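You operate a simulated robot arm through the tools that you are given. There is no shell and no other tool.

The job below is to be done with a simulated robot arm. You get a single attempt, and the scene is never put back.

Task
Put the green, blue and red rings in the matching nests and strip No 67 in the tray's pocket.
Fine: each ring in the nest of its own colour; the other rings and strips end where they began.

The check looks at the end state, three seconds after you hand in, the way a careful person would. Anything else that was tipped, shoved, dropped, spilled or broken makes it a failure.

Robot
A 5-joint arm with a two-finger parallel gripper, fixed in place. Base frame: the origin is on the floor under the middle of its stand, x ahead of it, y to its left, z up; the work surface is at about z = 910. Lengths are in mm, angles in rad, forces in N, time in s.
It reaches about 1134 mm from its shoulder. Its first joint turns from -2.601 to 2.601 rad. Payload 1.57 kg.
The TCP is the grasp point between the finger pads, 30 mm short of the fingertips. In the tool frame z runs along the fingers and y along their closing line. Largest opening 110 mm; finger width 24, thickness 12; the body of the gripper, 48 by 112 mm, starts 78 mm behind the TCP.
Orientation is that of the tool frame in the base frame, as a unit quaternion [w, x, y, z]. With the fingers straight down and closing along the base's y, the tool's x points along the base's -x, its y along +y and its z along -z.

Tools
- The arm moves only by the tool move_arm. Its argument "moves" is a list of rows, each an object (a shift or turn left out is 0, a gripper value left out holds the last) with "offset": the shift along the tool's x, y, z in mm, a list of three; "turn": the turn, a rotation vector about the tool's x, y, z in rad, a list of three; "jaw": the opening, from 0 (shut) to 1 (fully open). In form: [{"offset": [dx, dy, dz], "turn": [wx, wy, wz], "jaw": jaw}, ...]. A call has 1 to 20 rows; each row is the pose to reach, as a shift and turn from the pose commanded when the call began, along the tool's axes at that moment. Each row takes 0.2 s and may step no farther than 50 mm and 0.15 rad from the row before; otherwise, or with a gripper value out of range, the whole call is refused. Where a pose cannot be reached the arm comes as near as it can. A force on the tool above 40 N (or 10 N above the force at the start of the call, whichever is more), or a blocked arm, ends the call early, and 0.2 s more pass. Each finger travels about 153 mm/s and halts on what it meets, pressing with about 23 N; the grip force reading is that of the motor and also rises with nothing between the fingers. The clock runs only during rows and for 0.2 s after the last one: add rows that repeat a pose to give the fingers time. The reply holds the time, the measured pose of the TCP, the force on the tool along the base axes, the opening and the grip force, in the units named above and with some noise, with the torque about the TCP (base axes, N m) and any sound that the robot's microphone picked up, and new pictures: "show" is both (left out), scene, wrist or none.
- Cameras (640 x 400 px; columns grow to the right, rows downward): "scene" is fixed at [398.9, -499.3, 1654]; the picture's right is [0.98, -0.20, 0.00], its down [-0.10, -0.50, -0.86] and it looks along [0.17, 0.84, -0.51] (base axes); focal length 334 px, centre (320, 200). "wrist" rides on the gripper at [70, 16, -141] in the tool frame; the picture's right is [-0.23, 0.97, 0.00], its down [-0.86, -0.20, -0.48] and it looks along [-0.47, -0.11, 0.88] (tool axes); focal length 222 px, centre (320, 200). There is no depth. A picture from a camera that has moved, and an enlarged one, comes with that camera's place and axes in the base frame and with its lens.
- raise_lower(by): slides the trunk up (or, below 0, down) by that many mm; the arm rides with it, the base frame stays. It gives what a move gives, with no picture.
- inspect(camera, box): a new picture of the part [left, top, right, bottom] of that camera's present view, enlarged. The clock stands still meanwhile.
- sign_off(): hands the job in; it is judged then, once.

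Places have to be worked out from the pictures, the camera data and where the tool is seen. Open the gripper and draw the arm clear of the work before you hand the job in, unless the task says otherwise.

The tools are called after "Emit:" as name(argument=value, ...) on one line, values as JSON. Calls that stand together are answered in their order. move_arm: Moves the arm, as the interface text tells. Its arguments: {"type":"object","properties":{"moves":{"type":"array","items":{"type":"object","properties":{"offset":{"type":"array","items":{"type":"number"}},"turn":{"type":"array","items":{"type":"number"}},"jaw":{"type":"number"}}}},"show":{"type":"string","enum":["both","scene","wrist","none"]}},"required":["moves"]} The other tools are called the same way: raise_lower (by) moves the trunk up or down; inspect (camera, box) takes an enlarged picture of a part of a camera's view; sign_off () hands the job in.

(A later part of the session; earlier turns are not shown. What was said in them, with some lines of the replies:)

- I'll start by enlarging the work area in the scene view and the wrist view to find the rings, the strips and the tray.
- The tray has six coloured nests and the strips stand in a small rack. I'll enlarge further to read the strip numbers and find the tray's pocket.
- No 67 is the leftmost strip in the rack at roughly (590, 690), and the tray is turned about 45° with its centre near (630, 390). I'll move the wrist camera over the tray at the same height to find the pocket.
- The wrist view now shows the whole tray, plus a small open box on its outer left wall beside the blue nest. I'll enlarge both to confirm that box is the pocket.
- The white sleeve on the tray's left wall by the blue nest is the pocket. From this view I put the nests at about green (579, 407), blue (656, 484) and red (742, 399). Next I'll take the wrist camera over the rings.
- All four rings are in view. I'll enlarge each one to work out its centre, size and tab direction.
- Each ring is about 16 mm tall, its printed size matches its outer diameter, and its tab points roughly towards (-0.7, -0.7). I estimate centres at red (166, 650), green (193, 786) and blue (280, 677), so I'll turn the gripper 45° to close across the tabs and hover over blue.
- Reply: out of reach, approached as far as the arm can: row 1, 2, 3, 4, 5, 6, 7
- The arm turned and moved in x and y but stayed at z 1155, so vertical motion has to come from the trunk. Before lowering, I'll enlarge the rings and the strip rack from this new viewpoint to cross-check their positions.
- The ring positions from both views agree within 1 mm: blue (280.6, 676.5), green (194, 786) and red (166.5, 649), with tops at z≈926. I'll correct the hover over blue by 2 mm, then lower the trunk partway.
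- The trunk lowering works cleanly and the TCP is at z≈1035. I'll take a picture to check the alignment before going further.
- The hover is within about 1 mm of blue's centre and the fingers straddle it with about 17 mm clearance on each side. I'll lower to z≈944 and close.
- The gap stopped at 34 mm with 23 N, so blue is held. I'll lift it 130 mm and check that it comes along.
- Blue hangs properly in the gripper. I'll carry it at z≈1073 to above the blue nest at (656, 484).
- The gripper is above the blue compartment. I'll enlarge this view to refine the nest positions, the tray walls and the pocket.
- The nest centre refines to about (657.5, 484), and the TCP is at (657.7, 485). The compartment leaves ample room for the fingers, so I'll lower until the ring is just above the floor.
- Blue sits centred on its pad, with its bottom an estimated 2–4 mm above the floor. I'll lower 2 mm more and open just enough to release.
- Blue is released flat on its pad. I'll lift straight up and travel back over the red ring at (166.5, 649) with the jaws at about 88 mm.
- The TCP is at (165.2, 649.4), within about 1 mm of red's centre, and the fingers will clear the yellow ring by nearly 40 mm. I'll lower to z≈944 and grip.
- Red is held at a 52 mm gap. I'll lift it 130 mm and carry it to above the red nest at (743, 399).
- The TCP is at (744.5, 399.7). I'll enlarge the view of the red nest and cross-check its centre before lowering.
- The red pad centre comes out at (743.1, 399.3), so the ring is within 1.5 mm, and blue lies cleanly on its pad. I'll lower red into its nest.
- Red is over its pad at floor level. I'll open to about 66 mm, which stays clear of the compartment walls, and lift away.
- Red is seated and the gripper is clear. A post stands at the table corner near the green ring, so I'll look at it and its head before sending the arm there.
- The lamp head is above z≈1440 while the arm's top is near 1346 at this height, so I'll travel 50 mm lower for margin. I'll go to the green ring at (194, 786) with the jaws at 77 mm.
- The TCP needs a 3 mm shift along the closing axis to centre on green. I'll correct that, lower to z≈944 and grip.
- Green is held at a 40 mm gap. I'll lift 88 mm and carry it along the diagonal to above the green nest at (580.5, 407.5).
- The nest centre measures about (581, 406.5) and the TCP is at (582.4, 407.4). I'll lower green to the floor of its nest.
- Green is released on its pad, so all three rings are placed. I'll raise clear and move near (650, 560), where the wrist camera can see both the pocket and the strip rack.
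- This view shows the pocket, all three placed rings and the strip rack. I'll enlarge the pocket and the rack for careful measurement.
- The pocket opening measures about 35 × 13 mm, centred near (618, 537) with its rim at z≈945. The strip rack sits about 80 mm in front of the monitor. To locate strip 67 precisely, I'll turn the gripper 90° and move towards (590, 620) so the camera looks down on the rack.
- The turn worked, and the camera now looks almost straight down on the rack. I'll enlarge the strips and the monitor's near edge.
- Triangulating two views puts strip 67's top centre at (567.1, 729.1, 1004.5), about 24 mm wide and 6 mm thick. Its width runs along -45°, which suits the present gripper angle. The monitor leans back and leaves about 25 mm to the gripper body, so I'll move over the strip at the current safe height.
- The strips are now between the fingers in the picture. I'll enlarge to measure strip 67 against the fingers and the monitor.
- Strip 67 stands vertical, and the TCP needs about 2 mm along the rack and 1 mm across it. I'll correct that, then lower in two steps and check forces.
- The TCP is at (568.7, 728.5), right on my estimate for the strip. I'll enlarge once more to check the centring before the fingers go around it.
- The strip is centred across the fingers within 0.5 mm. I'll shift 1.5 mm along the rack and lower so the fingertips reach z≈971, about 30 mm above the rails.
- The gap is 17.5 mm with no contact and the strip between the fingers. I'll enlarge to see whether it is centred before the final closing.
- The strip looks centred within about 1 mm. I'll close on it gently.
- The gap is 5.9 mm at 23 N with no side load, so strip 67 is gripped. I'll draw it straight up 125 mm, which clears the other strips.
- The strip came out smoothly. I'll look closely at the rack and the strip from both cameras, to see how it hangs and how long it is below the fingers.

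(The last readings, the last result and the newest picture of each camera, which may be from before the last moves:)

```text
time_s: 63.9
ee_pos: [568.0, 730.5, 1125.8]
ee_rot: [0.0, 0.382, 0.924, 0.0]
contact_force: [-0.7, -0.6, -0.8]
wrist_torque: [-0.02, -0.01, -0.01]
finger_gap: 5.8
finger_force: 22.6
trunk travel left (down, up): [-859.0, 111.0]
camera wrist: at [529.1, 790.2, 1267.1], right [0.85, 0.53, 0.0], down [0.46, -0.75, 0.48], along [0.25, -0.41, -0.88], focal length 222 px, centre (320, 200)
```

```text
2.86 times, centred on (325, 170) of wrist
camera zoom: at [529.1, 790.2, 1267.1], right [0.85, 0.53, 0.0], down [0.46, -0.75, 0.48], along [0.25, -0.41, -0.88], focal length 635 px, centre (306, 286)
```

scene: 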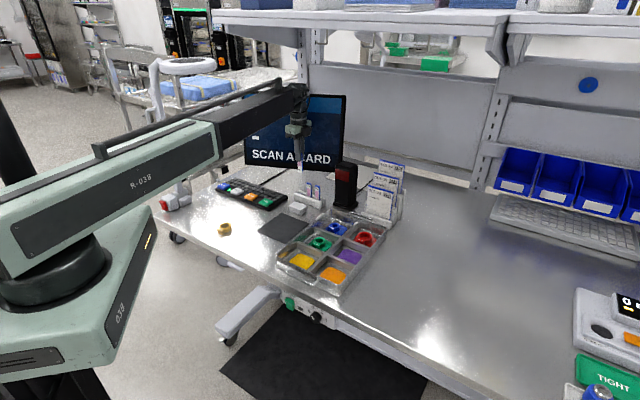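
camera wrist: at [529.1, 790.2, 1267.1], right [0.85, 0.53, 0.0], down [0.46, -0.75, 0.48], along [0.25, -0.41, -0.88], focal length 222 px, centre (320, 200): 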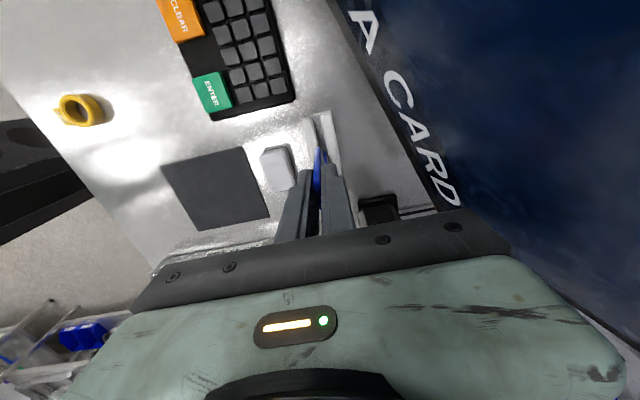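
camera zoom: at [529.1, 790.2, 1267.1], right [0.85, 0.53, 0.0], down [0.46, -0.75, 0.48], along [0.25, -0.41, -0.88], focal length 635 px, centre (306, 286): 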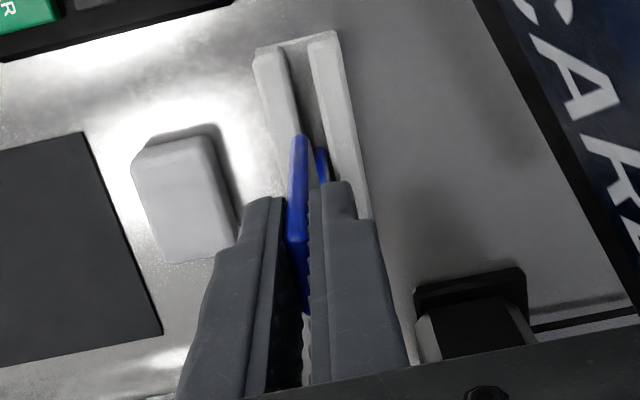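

The rack is undisturbed, strip 67 hangs vertically, and its bottom is about 80 mm below the TCP. I'll carry it at this height to above the pocket at (617.9, 536.8), turning 90° so its width lies along the tray wall.

Emit:
move_arm(moves=[{"offset": [-14.3, -8.4, 0], "turn": [0, 0, -0.131]}, {"offset": [-28.7, -16.7, 0], "turn": [0, 0, -0.262]}, {"offset": [-43, -25.1, 0], "turn": [0, 0, -0.393]}, {"offset": [-57.3, -33.5, 0], "turn": [0, 0, -0.524]}, {"offset": [-71.7, -41.8, 0], "turn": [0, 0, -0.654]}, {"offset": [-86, -50.2, 0], "turn": [0, 0, -0.785]}, {"offset": [-100.3, -58.6, 0], "turn": [0, 0, -0.916]}, {"offset": [-114.7, -66.9, 0], "turn": [0, 0, -1.047]}, {"offset": [-129, -75.3, 0], "turn": [0, 0, -1.178]}, {"offset": [-143.3, -83.7, 0], "turn": [0, 0, -1.309]}, {"offset": [-157.7, -92, 0], "turn": [0, 0, -1.44]}, {"offset": [-172, -100.4, 0], "turn": [0, 0, -1.5708]}, {"offset": [-172, -100.4, 0], "turn": [0, 0, -1.5708]}], show="both")

```text
time_s: 66.7
ee_pos: [619.8, 536.2, 1126.3]
ee_rot: [0.0, -0.383, 0.924, 0.0]
contact_force: [-0.3, 0.6, -1.0]
wrist_torque: [0.03, -0.01, -0.04]
finger_gap: 5.7
finger_force: 23.0
trunk travel left (down, up): [-859.0, 111.0]
camera wrist: at [557.2, 498.8, 1267.2], right [-0.53, 0.85, 0.0], down [0.75, 0.46, 0.48], along [0.41, 0.25, -0.88], focal length 222 px, centre (320, 200)
```

scene: 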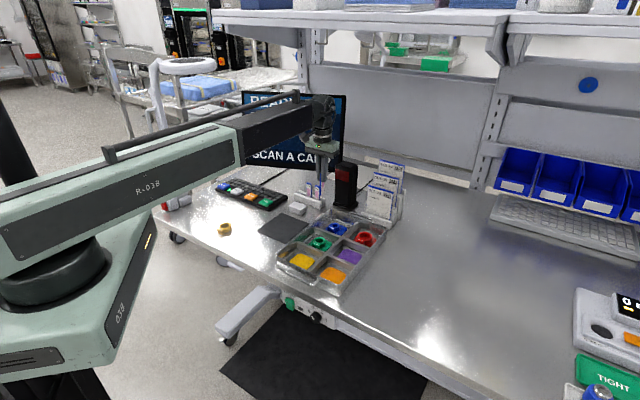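
wrist: 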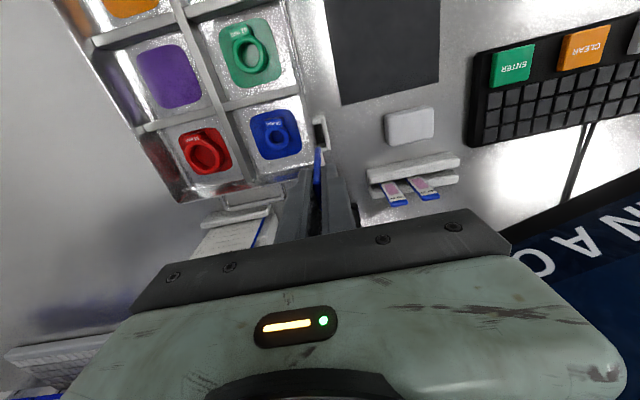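

The strip is above the pocket. I'll enlarge to compare the strip's lower end with the pocket opening.

Emit:
inspect(camera="wrist", box=[280, 100, 360, 240])

Emit:
inspect(camera="wrist", box=[295, 105, 345, 165])

Emit:
inspect(camera="scene", box=[280, 130, 360, 250])

```text
2.86 times, centred on (320, 170) of wrist
camera zoom: at [557.2, 498.8, 1267.2], right [-0.53, 0.85, 0.0], down [0.75, 0.46, 0.48], along [0.41, 0.25, -0.88], focal length 635 px, centre (320, 286)
```

zoom: 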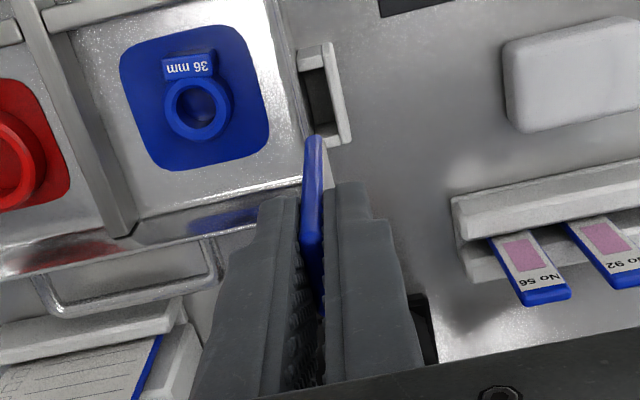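

```text
6.67 times, centred on (320, 135) of wrist
camera zoom: at [557.2, 498.8, 1267.2], right [-0.53, 0.85, 0.0], down [0.75, 0.46, 0.48], along [0.41, 0.25, -0.88], focal length 1481 px, centre (320, 633)
```

zoom: 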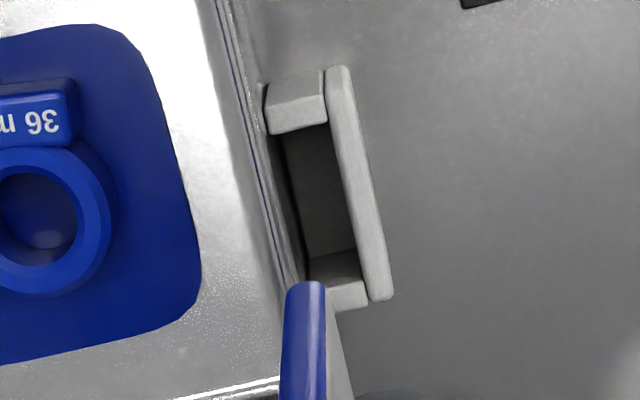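

```text
3.33 times, centred on (320, 190) of scene
camera zoom: at [398.9, -499.3, 1654.0], right [0.98, -0.2, 0.0], down [-0.1, -0.5, -0.86], along [0.17, 0.84, -0.51], focal length 1115 px, centre (320, 233)
```

zoom: 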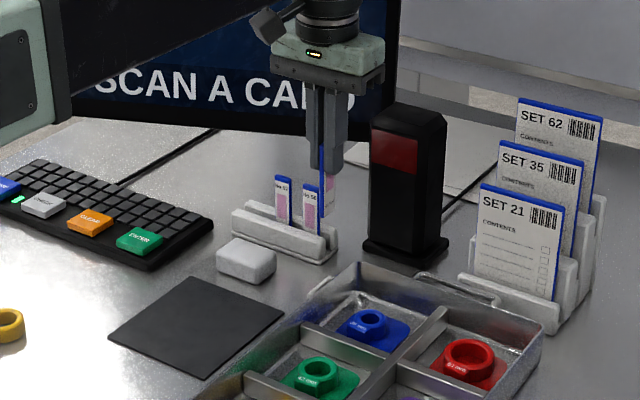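

Pocket centre is (617.9, 536.7) and the TCP is at (618.0, 537.0). The strip therefore has about 5 mm to spare at each end and 3.5–4 mm on each face. I'll lower until its bottom is just above the rim and look again.

Emit:
raise_lower(by=-82)

Emit:
move_arm(moves=[{"offset": [0, 0, 0]}], show="both")

Emit:
inspect(camera="wrist", box=[290, 110, 350, 190])

Emit:
inspect(camera="scene", box=[290, 160, 360, 240])

```text
time_s: 67.8
ee_pos: [617.8, 537.8, 1043.8]
ee_rot: [0.0, -0.383, 0.924, 0.0]
contact_force: [-1.0, 0.4, -0.3]
wrist_torque: [-0.01, -0.02, -0.03]
finger_gap: 5.6
finger_force: 23.4
trunk travel left (down, up): [-777.0, 193.0]
```

```text
time_s: 68.2
ee_pos: [618.9, 537.5, 1044.7]
ee_rot: [0.0, -0.383, 0.924, 0.0]
contact_force: [0.6, 0.1, -0.5]
wrist_torque: [0.0, 0.01, 0.01]
finger_gap: 5.9
finger_force: 22.7
trunk travel left (down, up): [-777.0, 193.0]
camera wrist: at [557.1, 499.1, 1185.2], right [-0.53, 0.85, 0.0], down [0.75, 0.46, 0.48], along [0.41, 0.25, -0.88], focal length 222 px, centre (320, 200)
```

scene: 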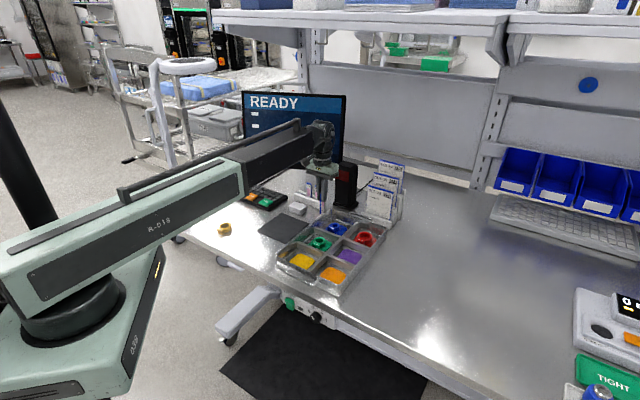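
wrist: 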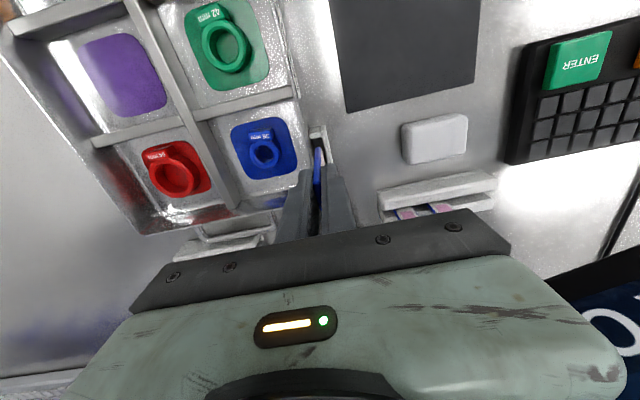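

```text
5.00 times, centred on (320, 150) of wrist
camera zoom: at [557.1, 499.1, 1185.2], right [-0.53, 0.85, 0.0], down [0.75, 0.46, 0.48], along [0.41, 0.25, -0.88], focal length 1111 px, centre (320, 450)
```

zoom: 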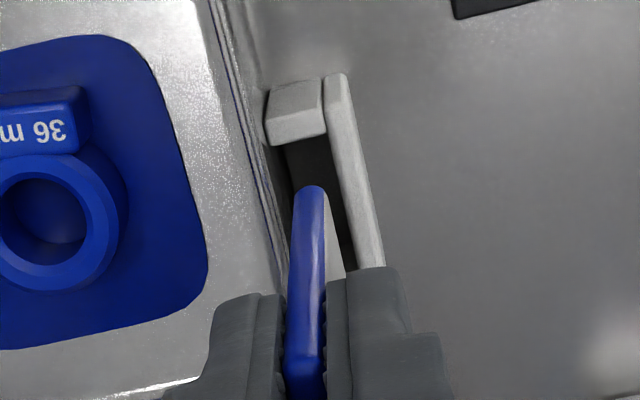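

```text
5.00 times, centred on (325, 200) of scene
camera zoom: at [398.9, -499.3, 1654.0], right [0.98, -0.2, 0.0], down [-0.1, -0.5, -0.86], along [0.17, 0.84, -0.51], focal length 1672 px, centre (295, 200)
```

zoom: 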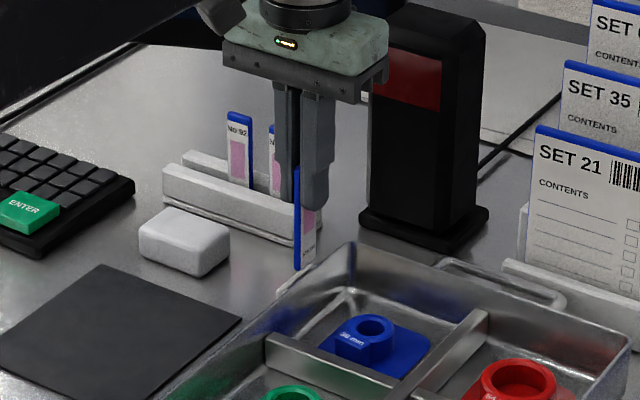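

The strip's lower end is lined up with the opening, about 22 mm above the rim. I'll nudge 0.7 mm towards the tray to centre it exactly and lower into the mouth of the pocket.

Emit:
move_arm(moves=[{"offset": [0, -0.7, 0]}, {"offset": [0, -0.7, 0]}], show="none")

Emit:
raise_lower(by=-30)

Emit:
move_arm(moves=[{"offset": [0, 0, 0]}], show="both")

Emit:
inspect(camera="wrist", box=[290, 120, 350, 200])

Emit:
inspect(camera="scene", box=[290, 160, 360, 240])

```text
time_s: 68.8
ee_pos: [619.7, 537.4, 1042.2]
ee_rot: [0.0, -0.382, 0.924, 0.0]
contact_force: [-0.3, 0.4, 0.5]
wrist_torque: [-0.01, -0.02, -0.02]
finger_gap: 5.6
finger_force: 23.0
trunk travel left (down, up): [-777.0, 193.0]
```

```text
time_s: 69.6
ee_pos: [618.7, 536.5, 1013.4]
ee_rot: [0.001, -0.383, 0.924, 0.0]
contact_force: [1.1, -0.1, 0.3]
wrist_torque: [0.01, 0.02, 0.02]
finger_gap: 5.7
finger_force: 23.3
trunk travel left (down, up): [-747.0, 223.0]
```

```text
time_s: 70.0
ee_pos: [619.8, 537.2, 1013.2]
ee_rot: [0.0, -0.383, 0.924, 0.0]
contact_force: [0.2, 0.7, -0.6]
wrist_torque: [0.01, 0.0, 0.03]
finger_gap: 5.7
finger_force: 23.0
trunk travel left (down, up): [-747.0, 223.0]
camera wrist: at [557.8, 498.4, 1155.2], right [-0.53, 0.85, 0.0], down [0.75, 0.46, 0.48], along [0.41, 0.25, -0.88], focal length 222 px, centre (320, 200)
```

scene: 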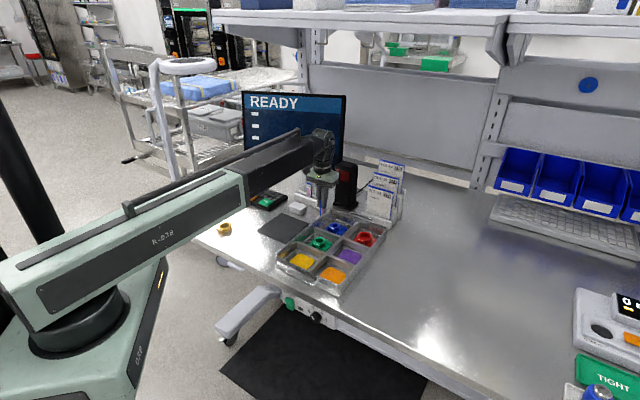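
wrist: 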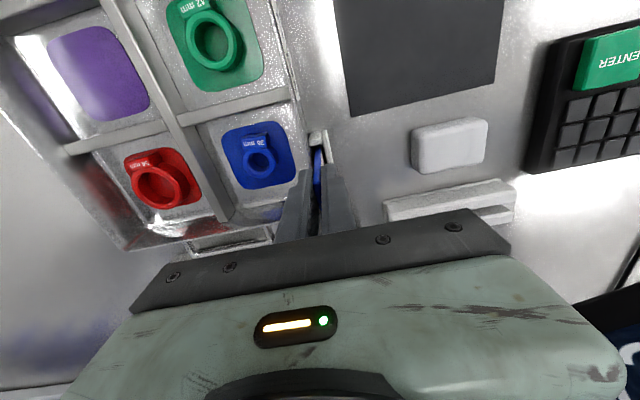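

```text
5.00 times, centred on (320, 160) of wrist
camera zoom: at [557.8, 498.4, 1155.2], right [-0.53, 0.85, 0.0], down [0.75, 0.46, 0.48], along [0.41, 0.25, -0.88], focal length 1111 px, centre (320, 400)
```

zoom: 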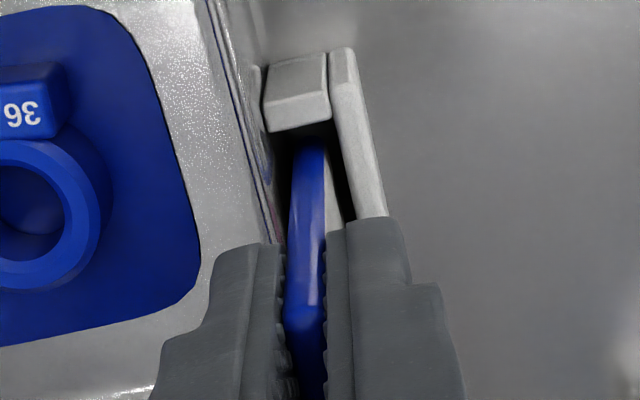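

```text
5.00 times, centred on (325, 200) of scene
camera zoom: at [398.9, -499.3, 1654.0], right [0.98, -0.2, 0.0], down [-0.1, -0.5, -0.86], along [0.17, 0.84, -0.51], focal length 1672 px, centre (295, 200)
```

zoom: 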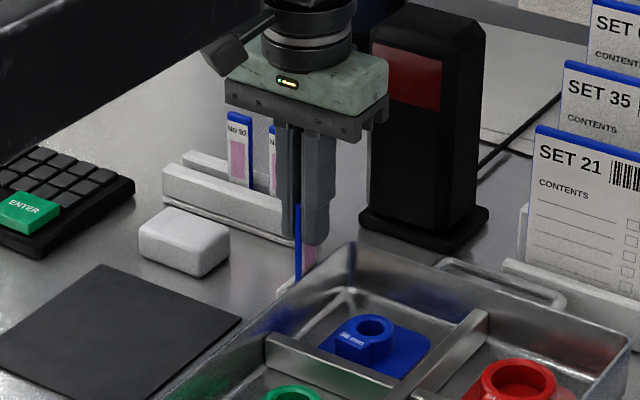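

The strip is entering the pocket with no contact force. I'll lower another 16 mm, then 3 mm, watching the forces, while keeping the fingertips above the tray rim.

Emit:
raise_lower(by=-16)

Emit:
raise_lower(by=-3)

Emit:
move_arm(moves=[{"offset": [0, 0, 0]}], show="both")

Emit:
inspect(camera="wrist", box=[285, 120, 355, 210])

Emit:
inspect(camera="scene", box=[290, 170, 360, 250])

```text
time_s: 70.6
ee_pos: [619.1, 535.8, 998.4]
ee_rot: [0.0, -0.383, 0.924, 0.0]
contact_force: [1.8, 2.3, 9.9]
wrist_torque: [0.11, -0.14, 0.03]
finger_gap: 5.8
finger_force: 23.2
trunk travel left (down, up): [-731.0, 239.0]
```

```text
time_s: 71.1
ee_pos: [618.4, 535.8, 995.9]
ee_rot: [0.0, -0.383, 0.924, 0.0]
contact_force: [1.0, 0.2, 19.2]
wrist_torque: [-0.07, 0.01, -0.02]
finger_gap: 6.0
finger_force: 22.9
trunk travel left (down, up): [-728.0, 242.0]
```

```text
time_s: 71.5
ee_pos: [618.3, 535.9, 996.9]
ee_rot: [0.0, -0.383, 0.924, 0.0]
contact_force: [-0.5, -1.0, 18.1]
wrist_torque: [-0.12, 0.1, -0.01]
finger_gap: 6.0
finger_force: 22.7
trunk travel left (down, up): [-728.0, 242.0]
camera wrist: at [556.5, 497.3, 1137.3], right [-0.53, 0.85, 0.0], down [0.75, 0.46, 0.48], along [0.41, 0.25, -0.88], focal length 222 px, centre (320, 200)
```

scene: 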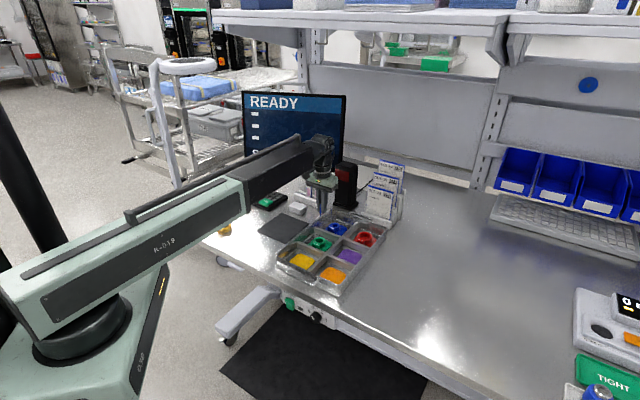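
wrist: 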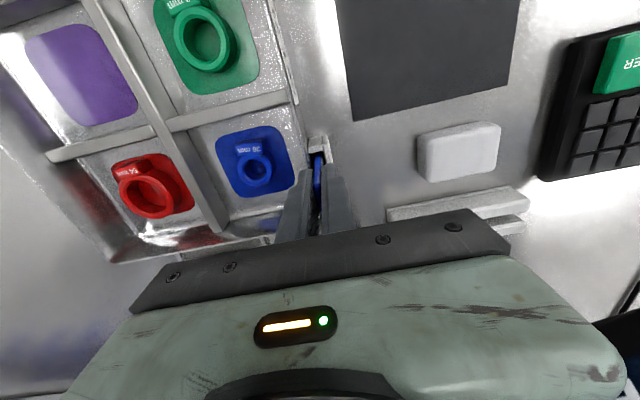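

```text
4.44 times, centred on (320, 165) of wrist
camera zoom: at [556.5, 497.3, 1137.3], right [-0.53, 0.85, 0.0], down [0.75, 0.46, 0.48], along [0.41, 0.25, -0.88], focal length 987 px, centre (320, 356)
```

zoom: 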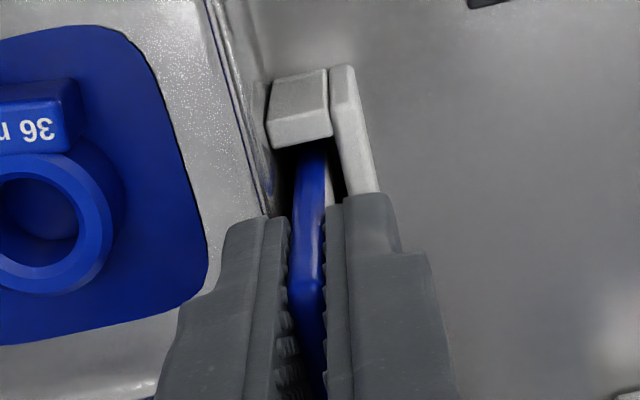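

```text
5.00 times, centred on (325, 210) of scene
camera zoom: at [398.9, -499.3, 1654.0], right [0.98, -0.2, 0.0], down [-0.1, -0.5, -0.86], along [0.17, 0.84, -0.51], focal length 1672 px, centre (295, 150)
```

zoom: 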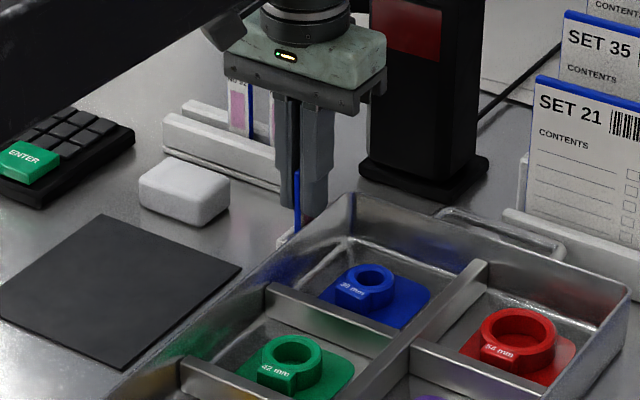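

The upward force rose to 10 N and then 19 N, so the strip's bottom is resting on the pocket floor, about 24 mm or more below the rim. I'll back off 3 mm to unload it before releasing.

Emit:
raise_lower(by=3)

Emit:
raise_lower(by=1.5)

```text
time_s: 72.1
ee_pos: [619.5, 538.1, 997.8]
ee_rot: [0.0, -0.383, 0.924, 0.0]
contact_force: [0.2, 0.1, 0.4]
wrist_torque: [-0.02, 0.01, -0.01]
finger_gap: 5.9
finger_force: 23.0
trunk travel left (down, up): [-731.0, 239.0]
```

```text
time_s: 72.6
ee_pos: [620.8, 536.6, 999.4]
ee_rot: [0.0, -0.383, 0.924, -0.001]
contact_force: [-0.8, -0.3, 0.4]
wrist_torque: [-0.04, -0.01, 0.0]
finger_gap: 6.2
finger_force: 23.3
trunk travel left (down, up): [-732.0, 238.0]
```

The load is gone and the strip hangs only a millimetre or two above the pocket floor. I'll open the fingers slowly and watch how it settles.

Emit:
move_arm(moves=[{"offset": [0, 0, 0], "jaw": 0.06}, {"offset": [0, 0, 0], "jaw": 0.08}, {"offset": [0, 0, 0], "jaw": 0.1}, {"offset": [0, 0, 0], "jaw": 0.12}, {"offset": [0, 0, 0], "jaw": 0.12}], show="both")

Emit:
inspect(camera="wrist", box=[285, 120, 355, 210])

Emit:
inspect(camera="scene", box=[290, 170, 360, 250])

```text
time_s: 73.8
ee_pos: [619.5, 537.0, 1000.1]
ee_rot: [0.0, -0.382, 0.924, 0.0]
contact_force: [-0.3, -0.6, -0.3]
wrist_torque: [0.0, -0.03, -0.01]
finger_gap: 13.1
finger_force: 0.0
trunk travel left (down, up): [-732.0, 238.0]
camera wrist: at [557.8, 498.4, 1140.7], right [-0.53, 0.85, 0.0], down [0.75, 0.46, 0.48], along [0.41, 0.25, -0.88], focal length 222 px, centre (320, 200)
```

scene: 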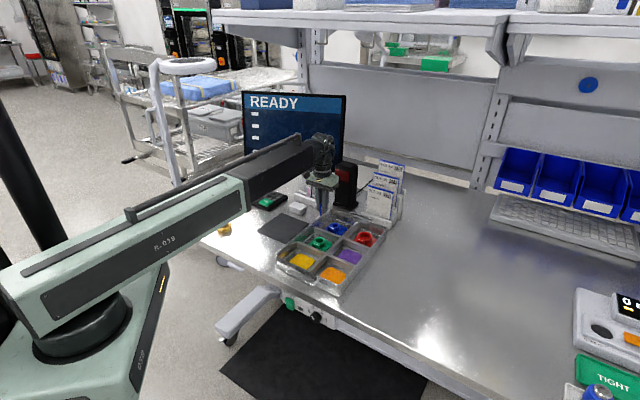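
wrist: 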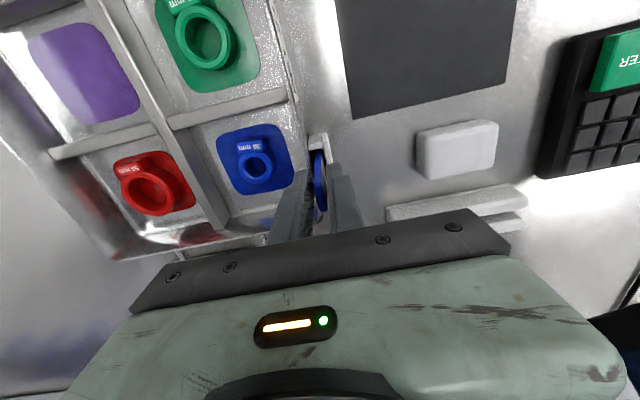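

```text
4.44 times, centred on (320, 165) of wrist
camera zoom: at [557.8, 498.4, 1140.7], right [-0.53, 0.85, 0.0], down [0.75, 0.46, 0.48], along [0.41, 0.25, -0.88], focal length 987 px, centre (320, 356)
```

zoom: 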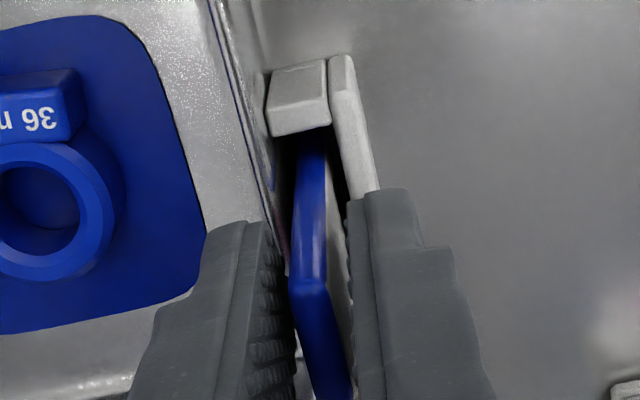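

```text
5.00 times, centred on (325, 210) of scene
camera zoom: at [398.9, -499.3, 1654.0], right [0.98, -0.2, 0.0], down [-0.1, -0.5, -0.86], along [0.17, 0.84, -0.51], focal length 1672 px, centre (295, 150)
```

zoom: 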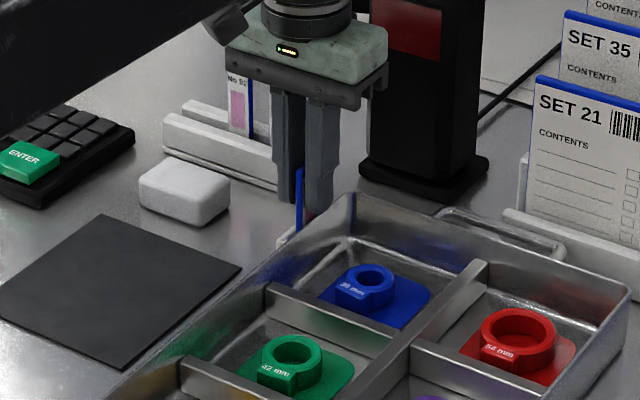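

The strip is free and standing in the pocket. I'll open wider to clear it completely, then rise.

Emit:
move_arm(moves=[{"offset": [0, 0, 0], "jaw": 0.16}, {"offset": [0, 0, 0], "jaw": 0.22}, {"offset": [0, 0, 0], "jaw": 0.28}, {"offset": [0, 0, 0], "jaw": 0.34}, {"offset": [0, 0, 0], "jaw": 0.34}], show="wrist")

Emit:
inspect(camera="wrist", box=[285, 120, 355, 210])

```text
time_s: 75.0
ee_pos: [618.1, 536.5, 999.2]
ee_rot: [-0.001, -0.383, 0.924, 0.0]
contact_force: [-0.2, 0.1, -0.7]
wrist_torque: [0.0, 0.01, -0.01]
finger_gap: 37.3
finger_force: 0.2
trunk travel left (down, up): [-732.0, 238.0]
camera wrist: at [557.8, 498.4, 1140.7], right [-0.53, 0.85, 0.0], down [0.75, 0.46, 0.48], along [0.41, 0.25, -0.88], focal length 222 px, centre (320, 200)
```

wrist: 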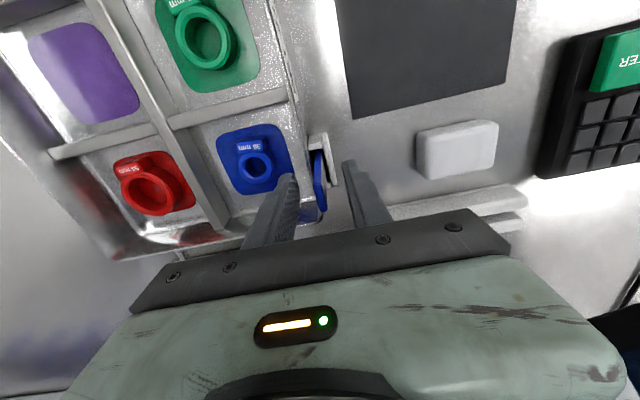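

```text
4.44 times, centred on (320, 165) of wrist
camera zoom: at [557.8, 498.4, 1140.7], right [-0.53, 0.85, 0.0], down [0.75, 0.46, 0.48], along [0.41, 0.25, -0.88], focal length 987 px, centre (320, 356)
```

zoom: 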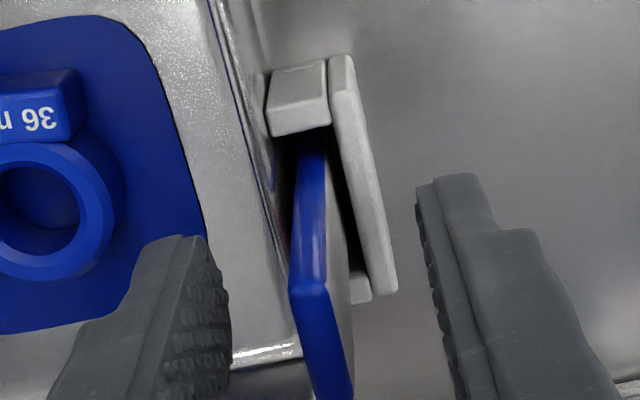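

The strip stands free between the open fingers, seated in the pocket. I'll raise straight up and then move the arm back clear for a full check.

Emit:
raise_lower(by=130)

Emit:
move_arm(moves=[{"offset": [40, 10, 0]}, {"offset": [80, 20, 0]}, {"offset": [120, 30, 0]}, {"offset": [160, 40, 0]}, {"offset": [200, 50, 0]}, {"offset": [240, 60, 0]}, {"offset": [240, 60, 0]}], show="both")

```text
time_s: 76.5
ee_pos: [620.5, 537.3, 1128.3]
ee_rot: [-0.001, -0.383, 0.924, 0.0]
contact_force: [-0.2, 0.1, -0.1]
wrist_torque: [0.03, -0.01, 0.0]
finger_gap: 37.6
finger_force: 0.0
trunk travel left (down, up): [-862.0, 108.0]
```

```text
time_s: 78.2
ee_pos: [405.3, 409.2, 1129.2]
ee_rot: [0.0, -0.383, 0.924, 0.0]
contact_force: [-0.3, 1.1, 1.0]
wrist_torque: [0.02, 0.0, 0.01]
finger_gap: 37.3
finger_force: 0.1
trunk travel left (down, up): [-862.0, 108.0]
camera wrist: at [344.1, 370.2, 1270.7], right [-0.53, 0.85, 0.0], down [0.75, 0.46, 0.48], along [0.41, 0.25, -0.88], focal length 222 px, centre (320, 200)
```

scene: 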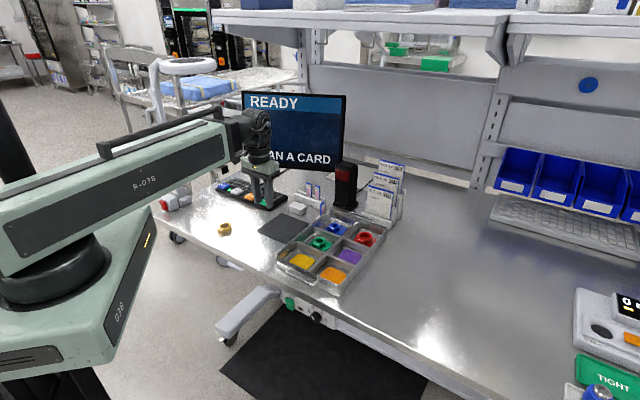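
wrist: 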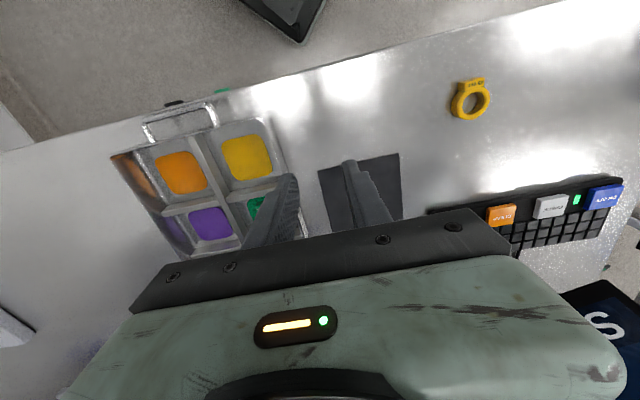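

The arm is clear of the work. I'll check the tray, pocket, rack and yellow ring in enlarged scene views.

Emit:
inspect(camera="scene", box=[280, 170, 400, 260])

Emit:
inspect(camera="scene", box=[290, 175, 350, 235])

Emit:
inspect(camera="scene", box=[150, 160, 310, 260])

```text
4.44 times, centred on (340, 215) of scene
camera zoom: at [398.9, -499.3, 1654.0], right [0.98, -0.2, 0.0], down [-0.1, -0.5, -0.86], along [0.17, 0.84, -0.51], focal length 1487 px, centre (231, 133)
```

zoom: 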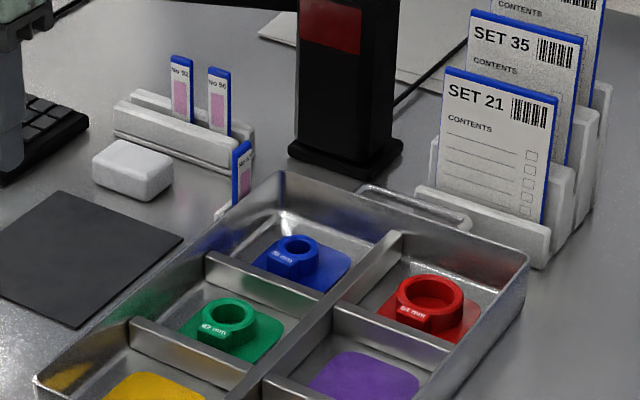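

```text
6.67 times, centred on (320, 205) of scene
camera zoom: at [398.9, -499.3, 1654.0], right [0.98, -0.2, 0.0], down [-0.1, -0.5, -0.86], along [0.17, 0.84, -0.51], focal length 2230 px, centre (320, 167)
```

zoom: 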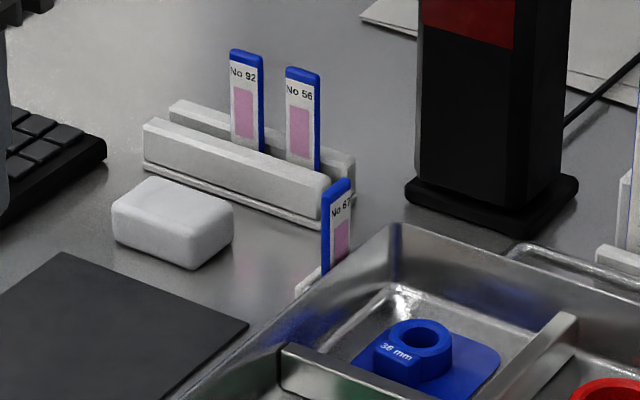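

```text
4.00 times, centred on (230, 210) of scene
camera zoom: at [398.9, -499.3, 1654.0], right [0.98, -0.2, 0.0], down [-0.1, -0.5, -0.86], along [0.17, 0.84, -0.51], focal length 1338 px, centre (680, 160)
```

zoom: 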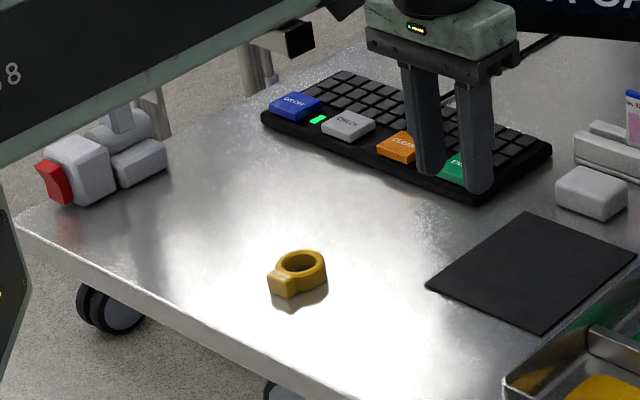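

Rings, strips 92 and 56, the rack, the yellow ring and the other items all look undisturbed. I'll take one last wrist look from the tray side at this safe height, to confirm the strip is fully seated.

Emit:
move_arm(moves=[{"offset": [-42, -24.5, 0]}, {"offset": [-84, -49, 0]}, {"offset": [-126, -73.6, 0]}, {"offset": [-168, -98.1, 0]}, {"offset": [-209.8, -122.7, 0]}, {"offset": [-209.8, -122.7, 0]}], show="wrist")

Emit:
inspect(camera="wrist", box=[325, 100, 415, 190])

Emit:
inspect(camera="wrist", box=[150, 0, 400, 210])

```text
time_s: 79.5
ee_pos: [641.0, 471.9, 1129.2]
ee_rot: [0.001, -0.383, 0.924, 0.0]
contact_force: [-0.1, 0.0, -0.5]
wrist_torque: [-0.02, 0.01, 0.02]
finger_gap: 37.2
finger_force: 0.1
trunk travel left (down, up): [-862.0, 108.0]
camera wrist: at [579.9, 433.3, 1270.7], right [-0.53, 0.85, 0.0], down [0.75, 0.46, 0.48], along [0.41, 0.25, -0.88], focal length 222 px, centre (320, 200)
```

wrist: 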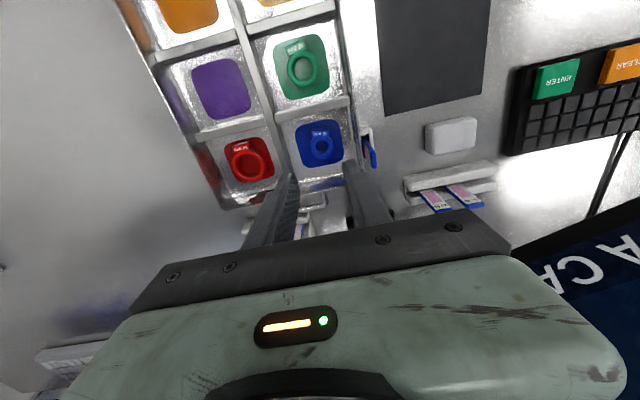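

```text
4.44 times, centred on (370, 145) of wrist
camera zoom: at [579.9, 433.3, 1270.7], right [-0.53, 0.85, 0.0], down [0.75, 0.46, 0.48], along [0.41, 0.25, -0.88], focal length 987 px, centre (98, 444)
```

zoom: 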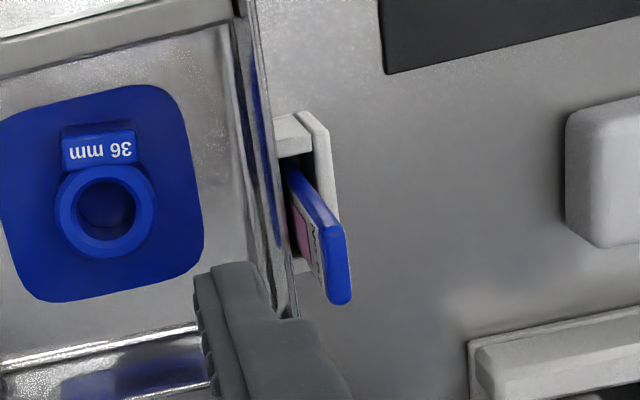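

```text
1.90 times, centred on (275, 105) of wrist
camera zoom: at [579.9, 433.3, 1270.7], right [-0.53, 0.85, 0.0], down [0.75, 0.46, 0.48], along [0.41, 0.25, -0.88], focal length 423 px, centre (406, 381)
```

zoom: 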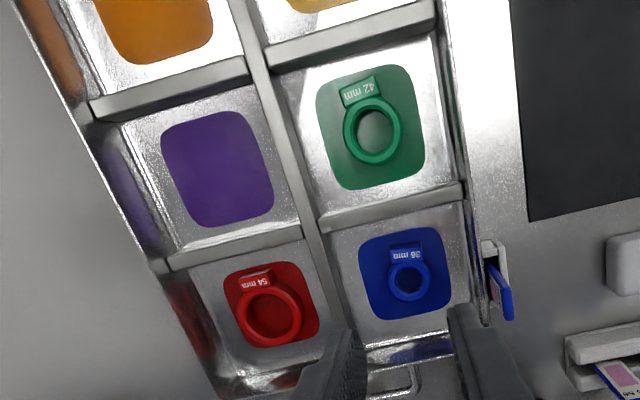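

All three rings lie on their own pads. Strip 67 is seated in the pocket with its top near z≈1003, and strips 92 and 56 are still in the rack. I'll retreat to the open space in front of the table with the gripper open.

Emit:
move_arm(moves=[{"offset": [38.5, 10, 0]}, {"offset": [77, 20, 0]}, {"offset": [115.5, 30, 0]}, {"offset": [154, 40, 0]}, {"offset": [192.5, 50, 0]}, {"offset": [231, 60, 0]}, {"offset": [269.4, 70, 0], "jaw": 0.5}, {"offset": [269.4, 70, 0], "jaw": 0.6}], show="none")

Emit:
raise_lower(by=26)

Emit:
inspect(camera="scene", box=[150, 150, 410, 300])

Emit:
inspect(camera="scene", box=[0, 0, 640, 400])

```text
time_s: 81.3
ee_pos: [436.4, 355.0, 1129.0]
ee_rot: [-0.001, -0.382, 0.924, 0.0]
contact_force: [0.1, 0.3, -0.3]
wrist_torque: [-0.02, -0.03, -0.03]
finger_gap: 65.8
finger_force: 0.0
out of reach, approached as far as the arm can: row 7, 8
trunk travel left (down, up): [-862.0, 108.0]
```

```text
time_s: 82.1
ee_pos: [435.4, 354.1, 1156.3]
ee_rot: [-0.001, -0.382, 0.924, 0.0]
contact_force: [-0.1, -0.5, -0.6]
wrist_torque: [-0.02, 0.01, -0.04]
finger_gap: 66.2
finger_force: 0.1
trunk travel left (down, up): [-888.0, 82.0]
```

```text
2.46 times, centred on (280, 225) of scene
camera zoom: at [398.9, -499.3, 1654.0], right [0.98, -0.2, 0.0], down [-0.1, -0.5, -0.86], along [0.17, 0.84, -0.51], focal length 823 px, centre (418, 138)
```

zoom: 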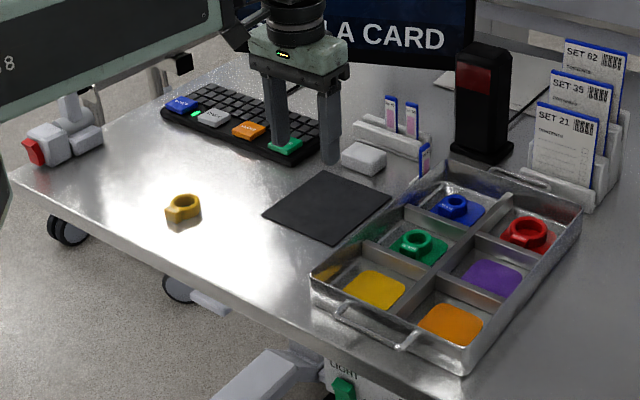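

```text
1.00 times, centred on (320, 200) of scene (not enlarged: the box is as wide or as high as the picture)
camera zoom: at [398.9, -499.3, 1654.0], right [0.98, -0.2, 0.0], down [-0.1, -0.5, -0.86], along [0.17, 0.84, -0.51], focal length 334 px, centre (320, 200)
```

zoom: 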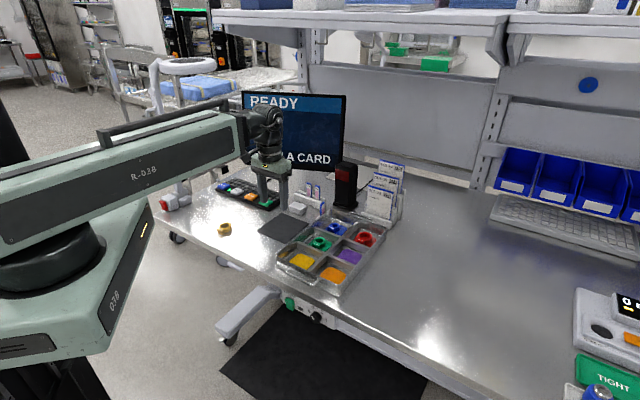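

The final scene shows green, blue and red in their matching nests and strip 67 in the tray pocket. The yellow ring, strips 92 and 56 and everything else are where they began. The gripper is open and high above the work, so I'm handing in.

Emit:
sign_off()

```text
The job is handed in.
```

The green, blue and red rings are in the nests of their own colour, and strip No 67 is in the tray's pocket. I've handed the job in; no result came back with the hand-in.

- **Rings:** Each one was released within about 2 mm of the centre of its coloured pad and lies flat.
- **Strip No 67:** It rests on the pocket floor and stands roughly upright. The pocket is a little wider than the strip, so it may lean slightly. Its label faces the tray.
- **Everything else:** In the last pictures the yellow ring, strips No 92 and No 56, their rack and the other items on the table look as they did at the start. The only force felt while placing anything was about 19 N as the strip met the pocket floor, and I backed off before letting go.

The gripper is open and the arm is pulled back about as far as it goes, at its starting height. That leaves it above the front edge of the table, well clear of everything.
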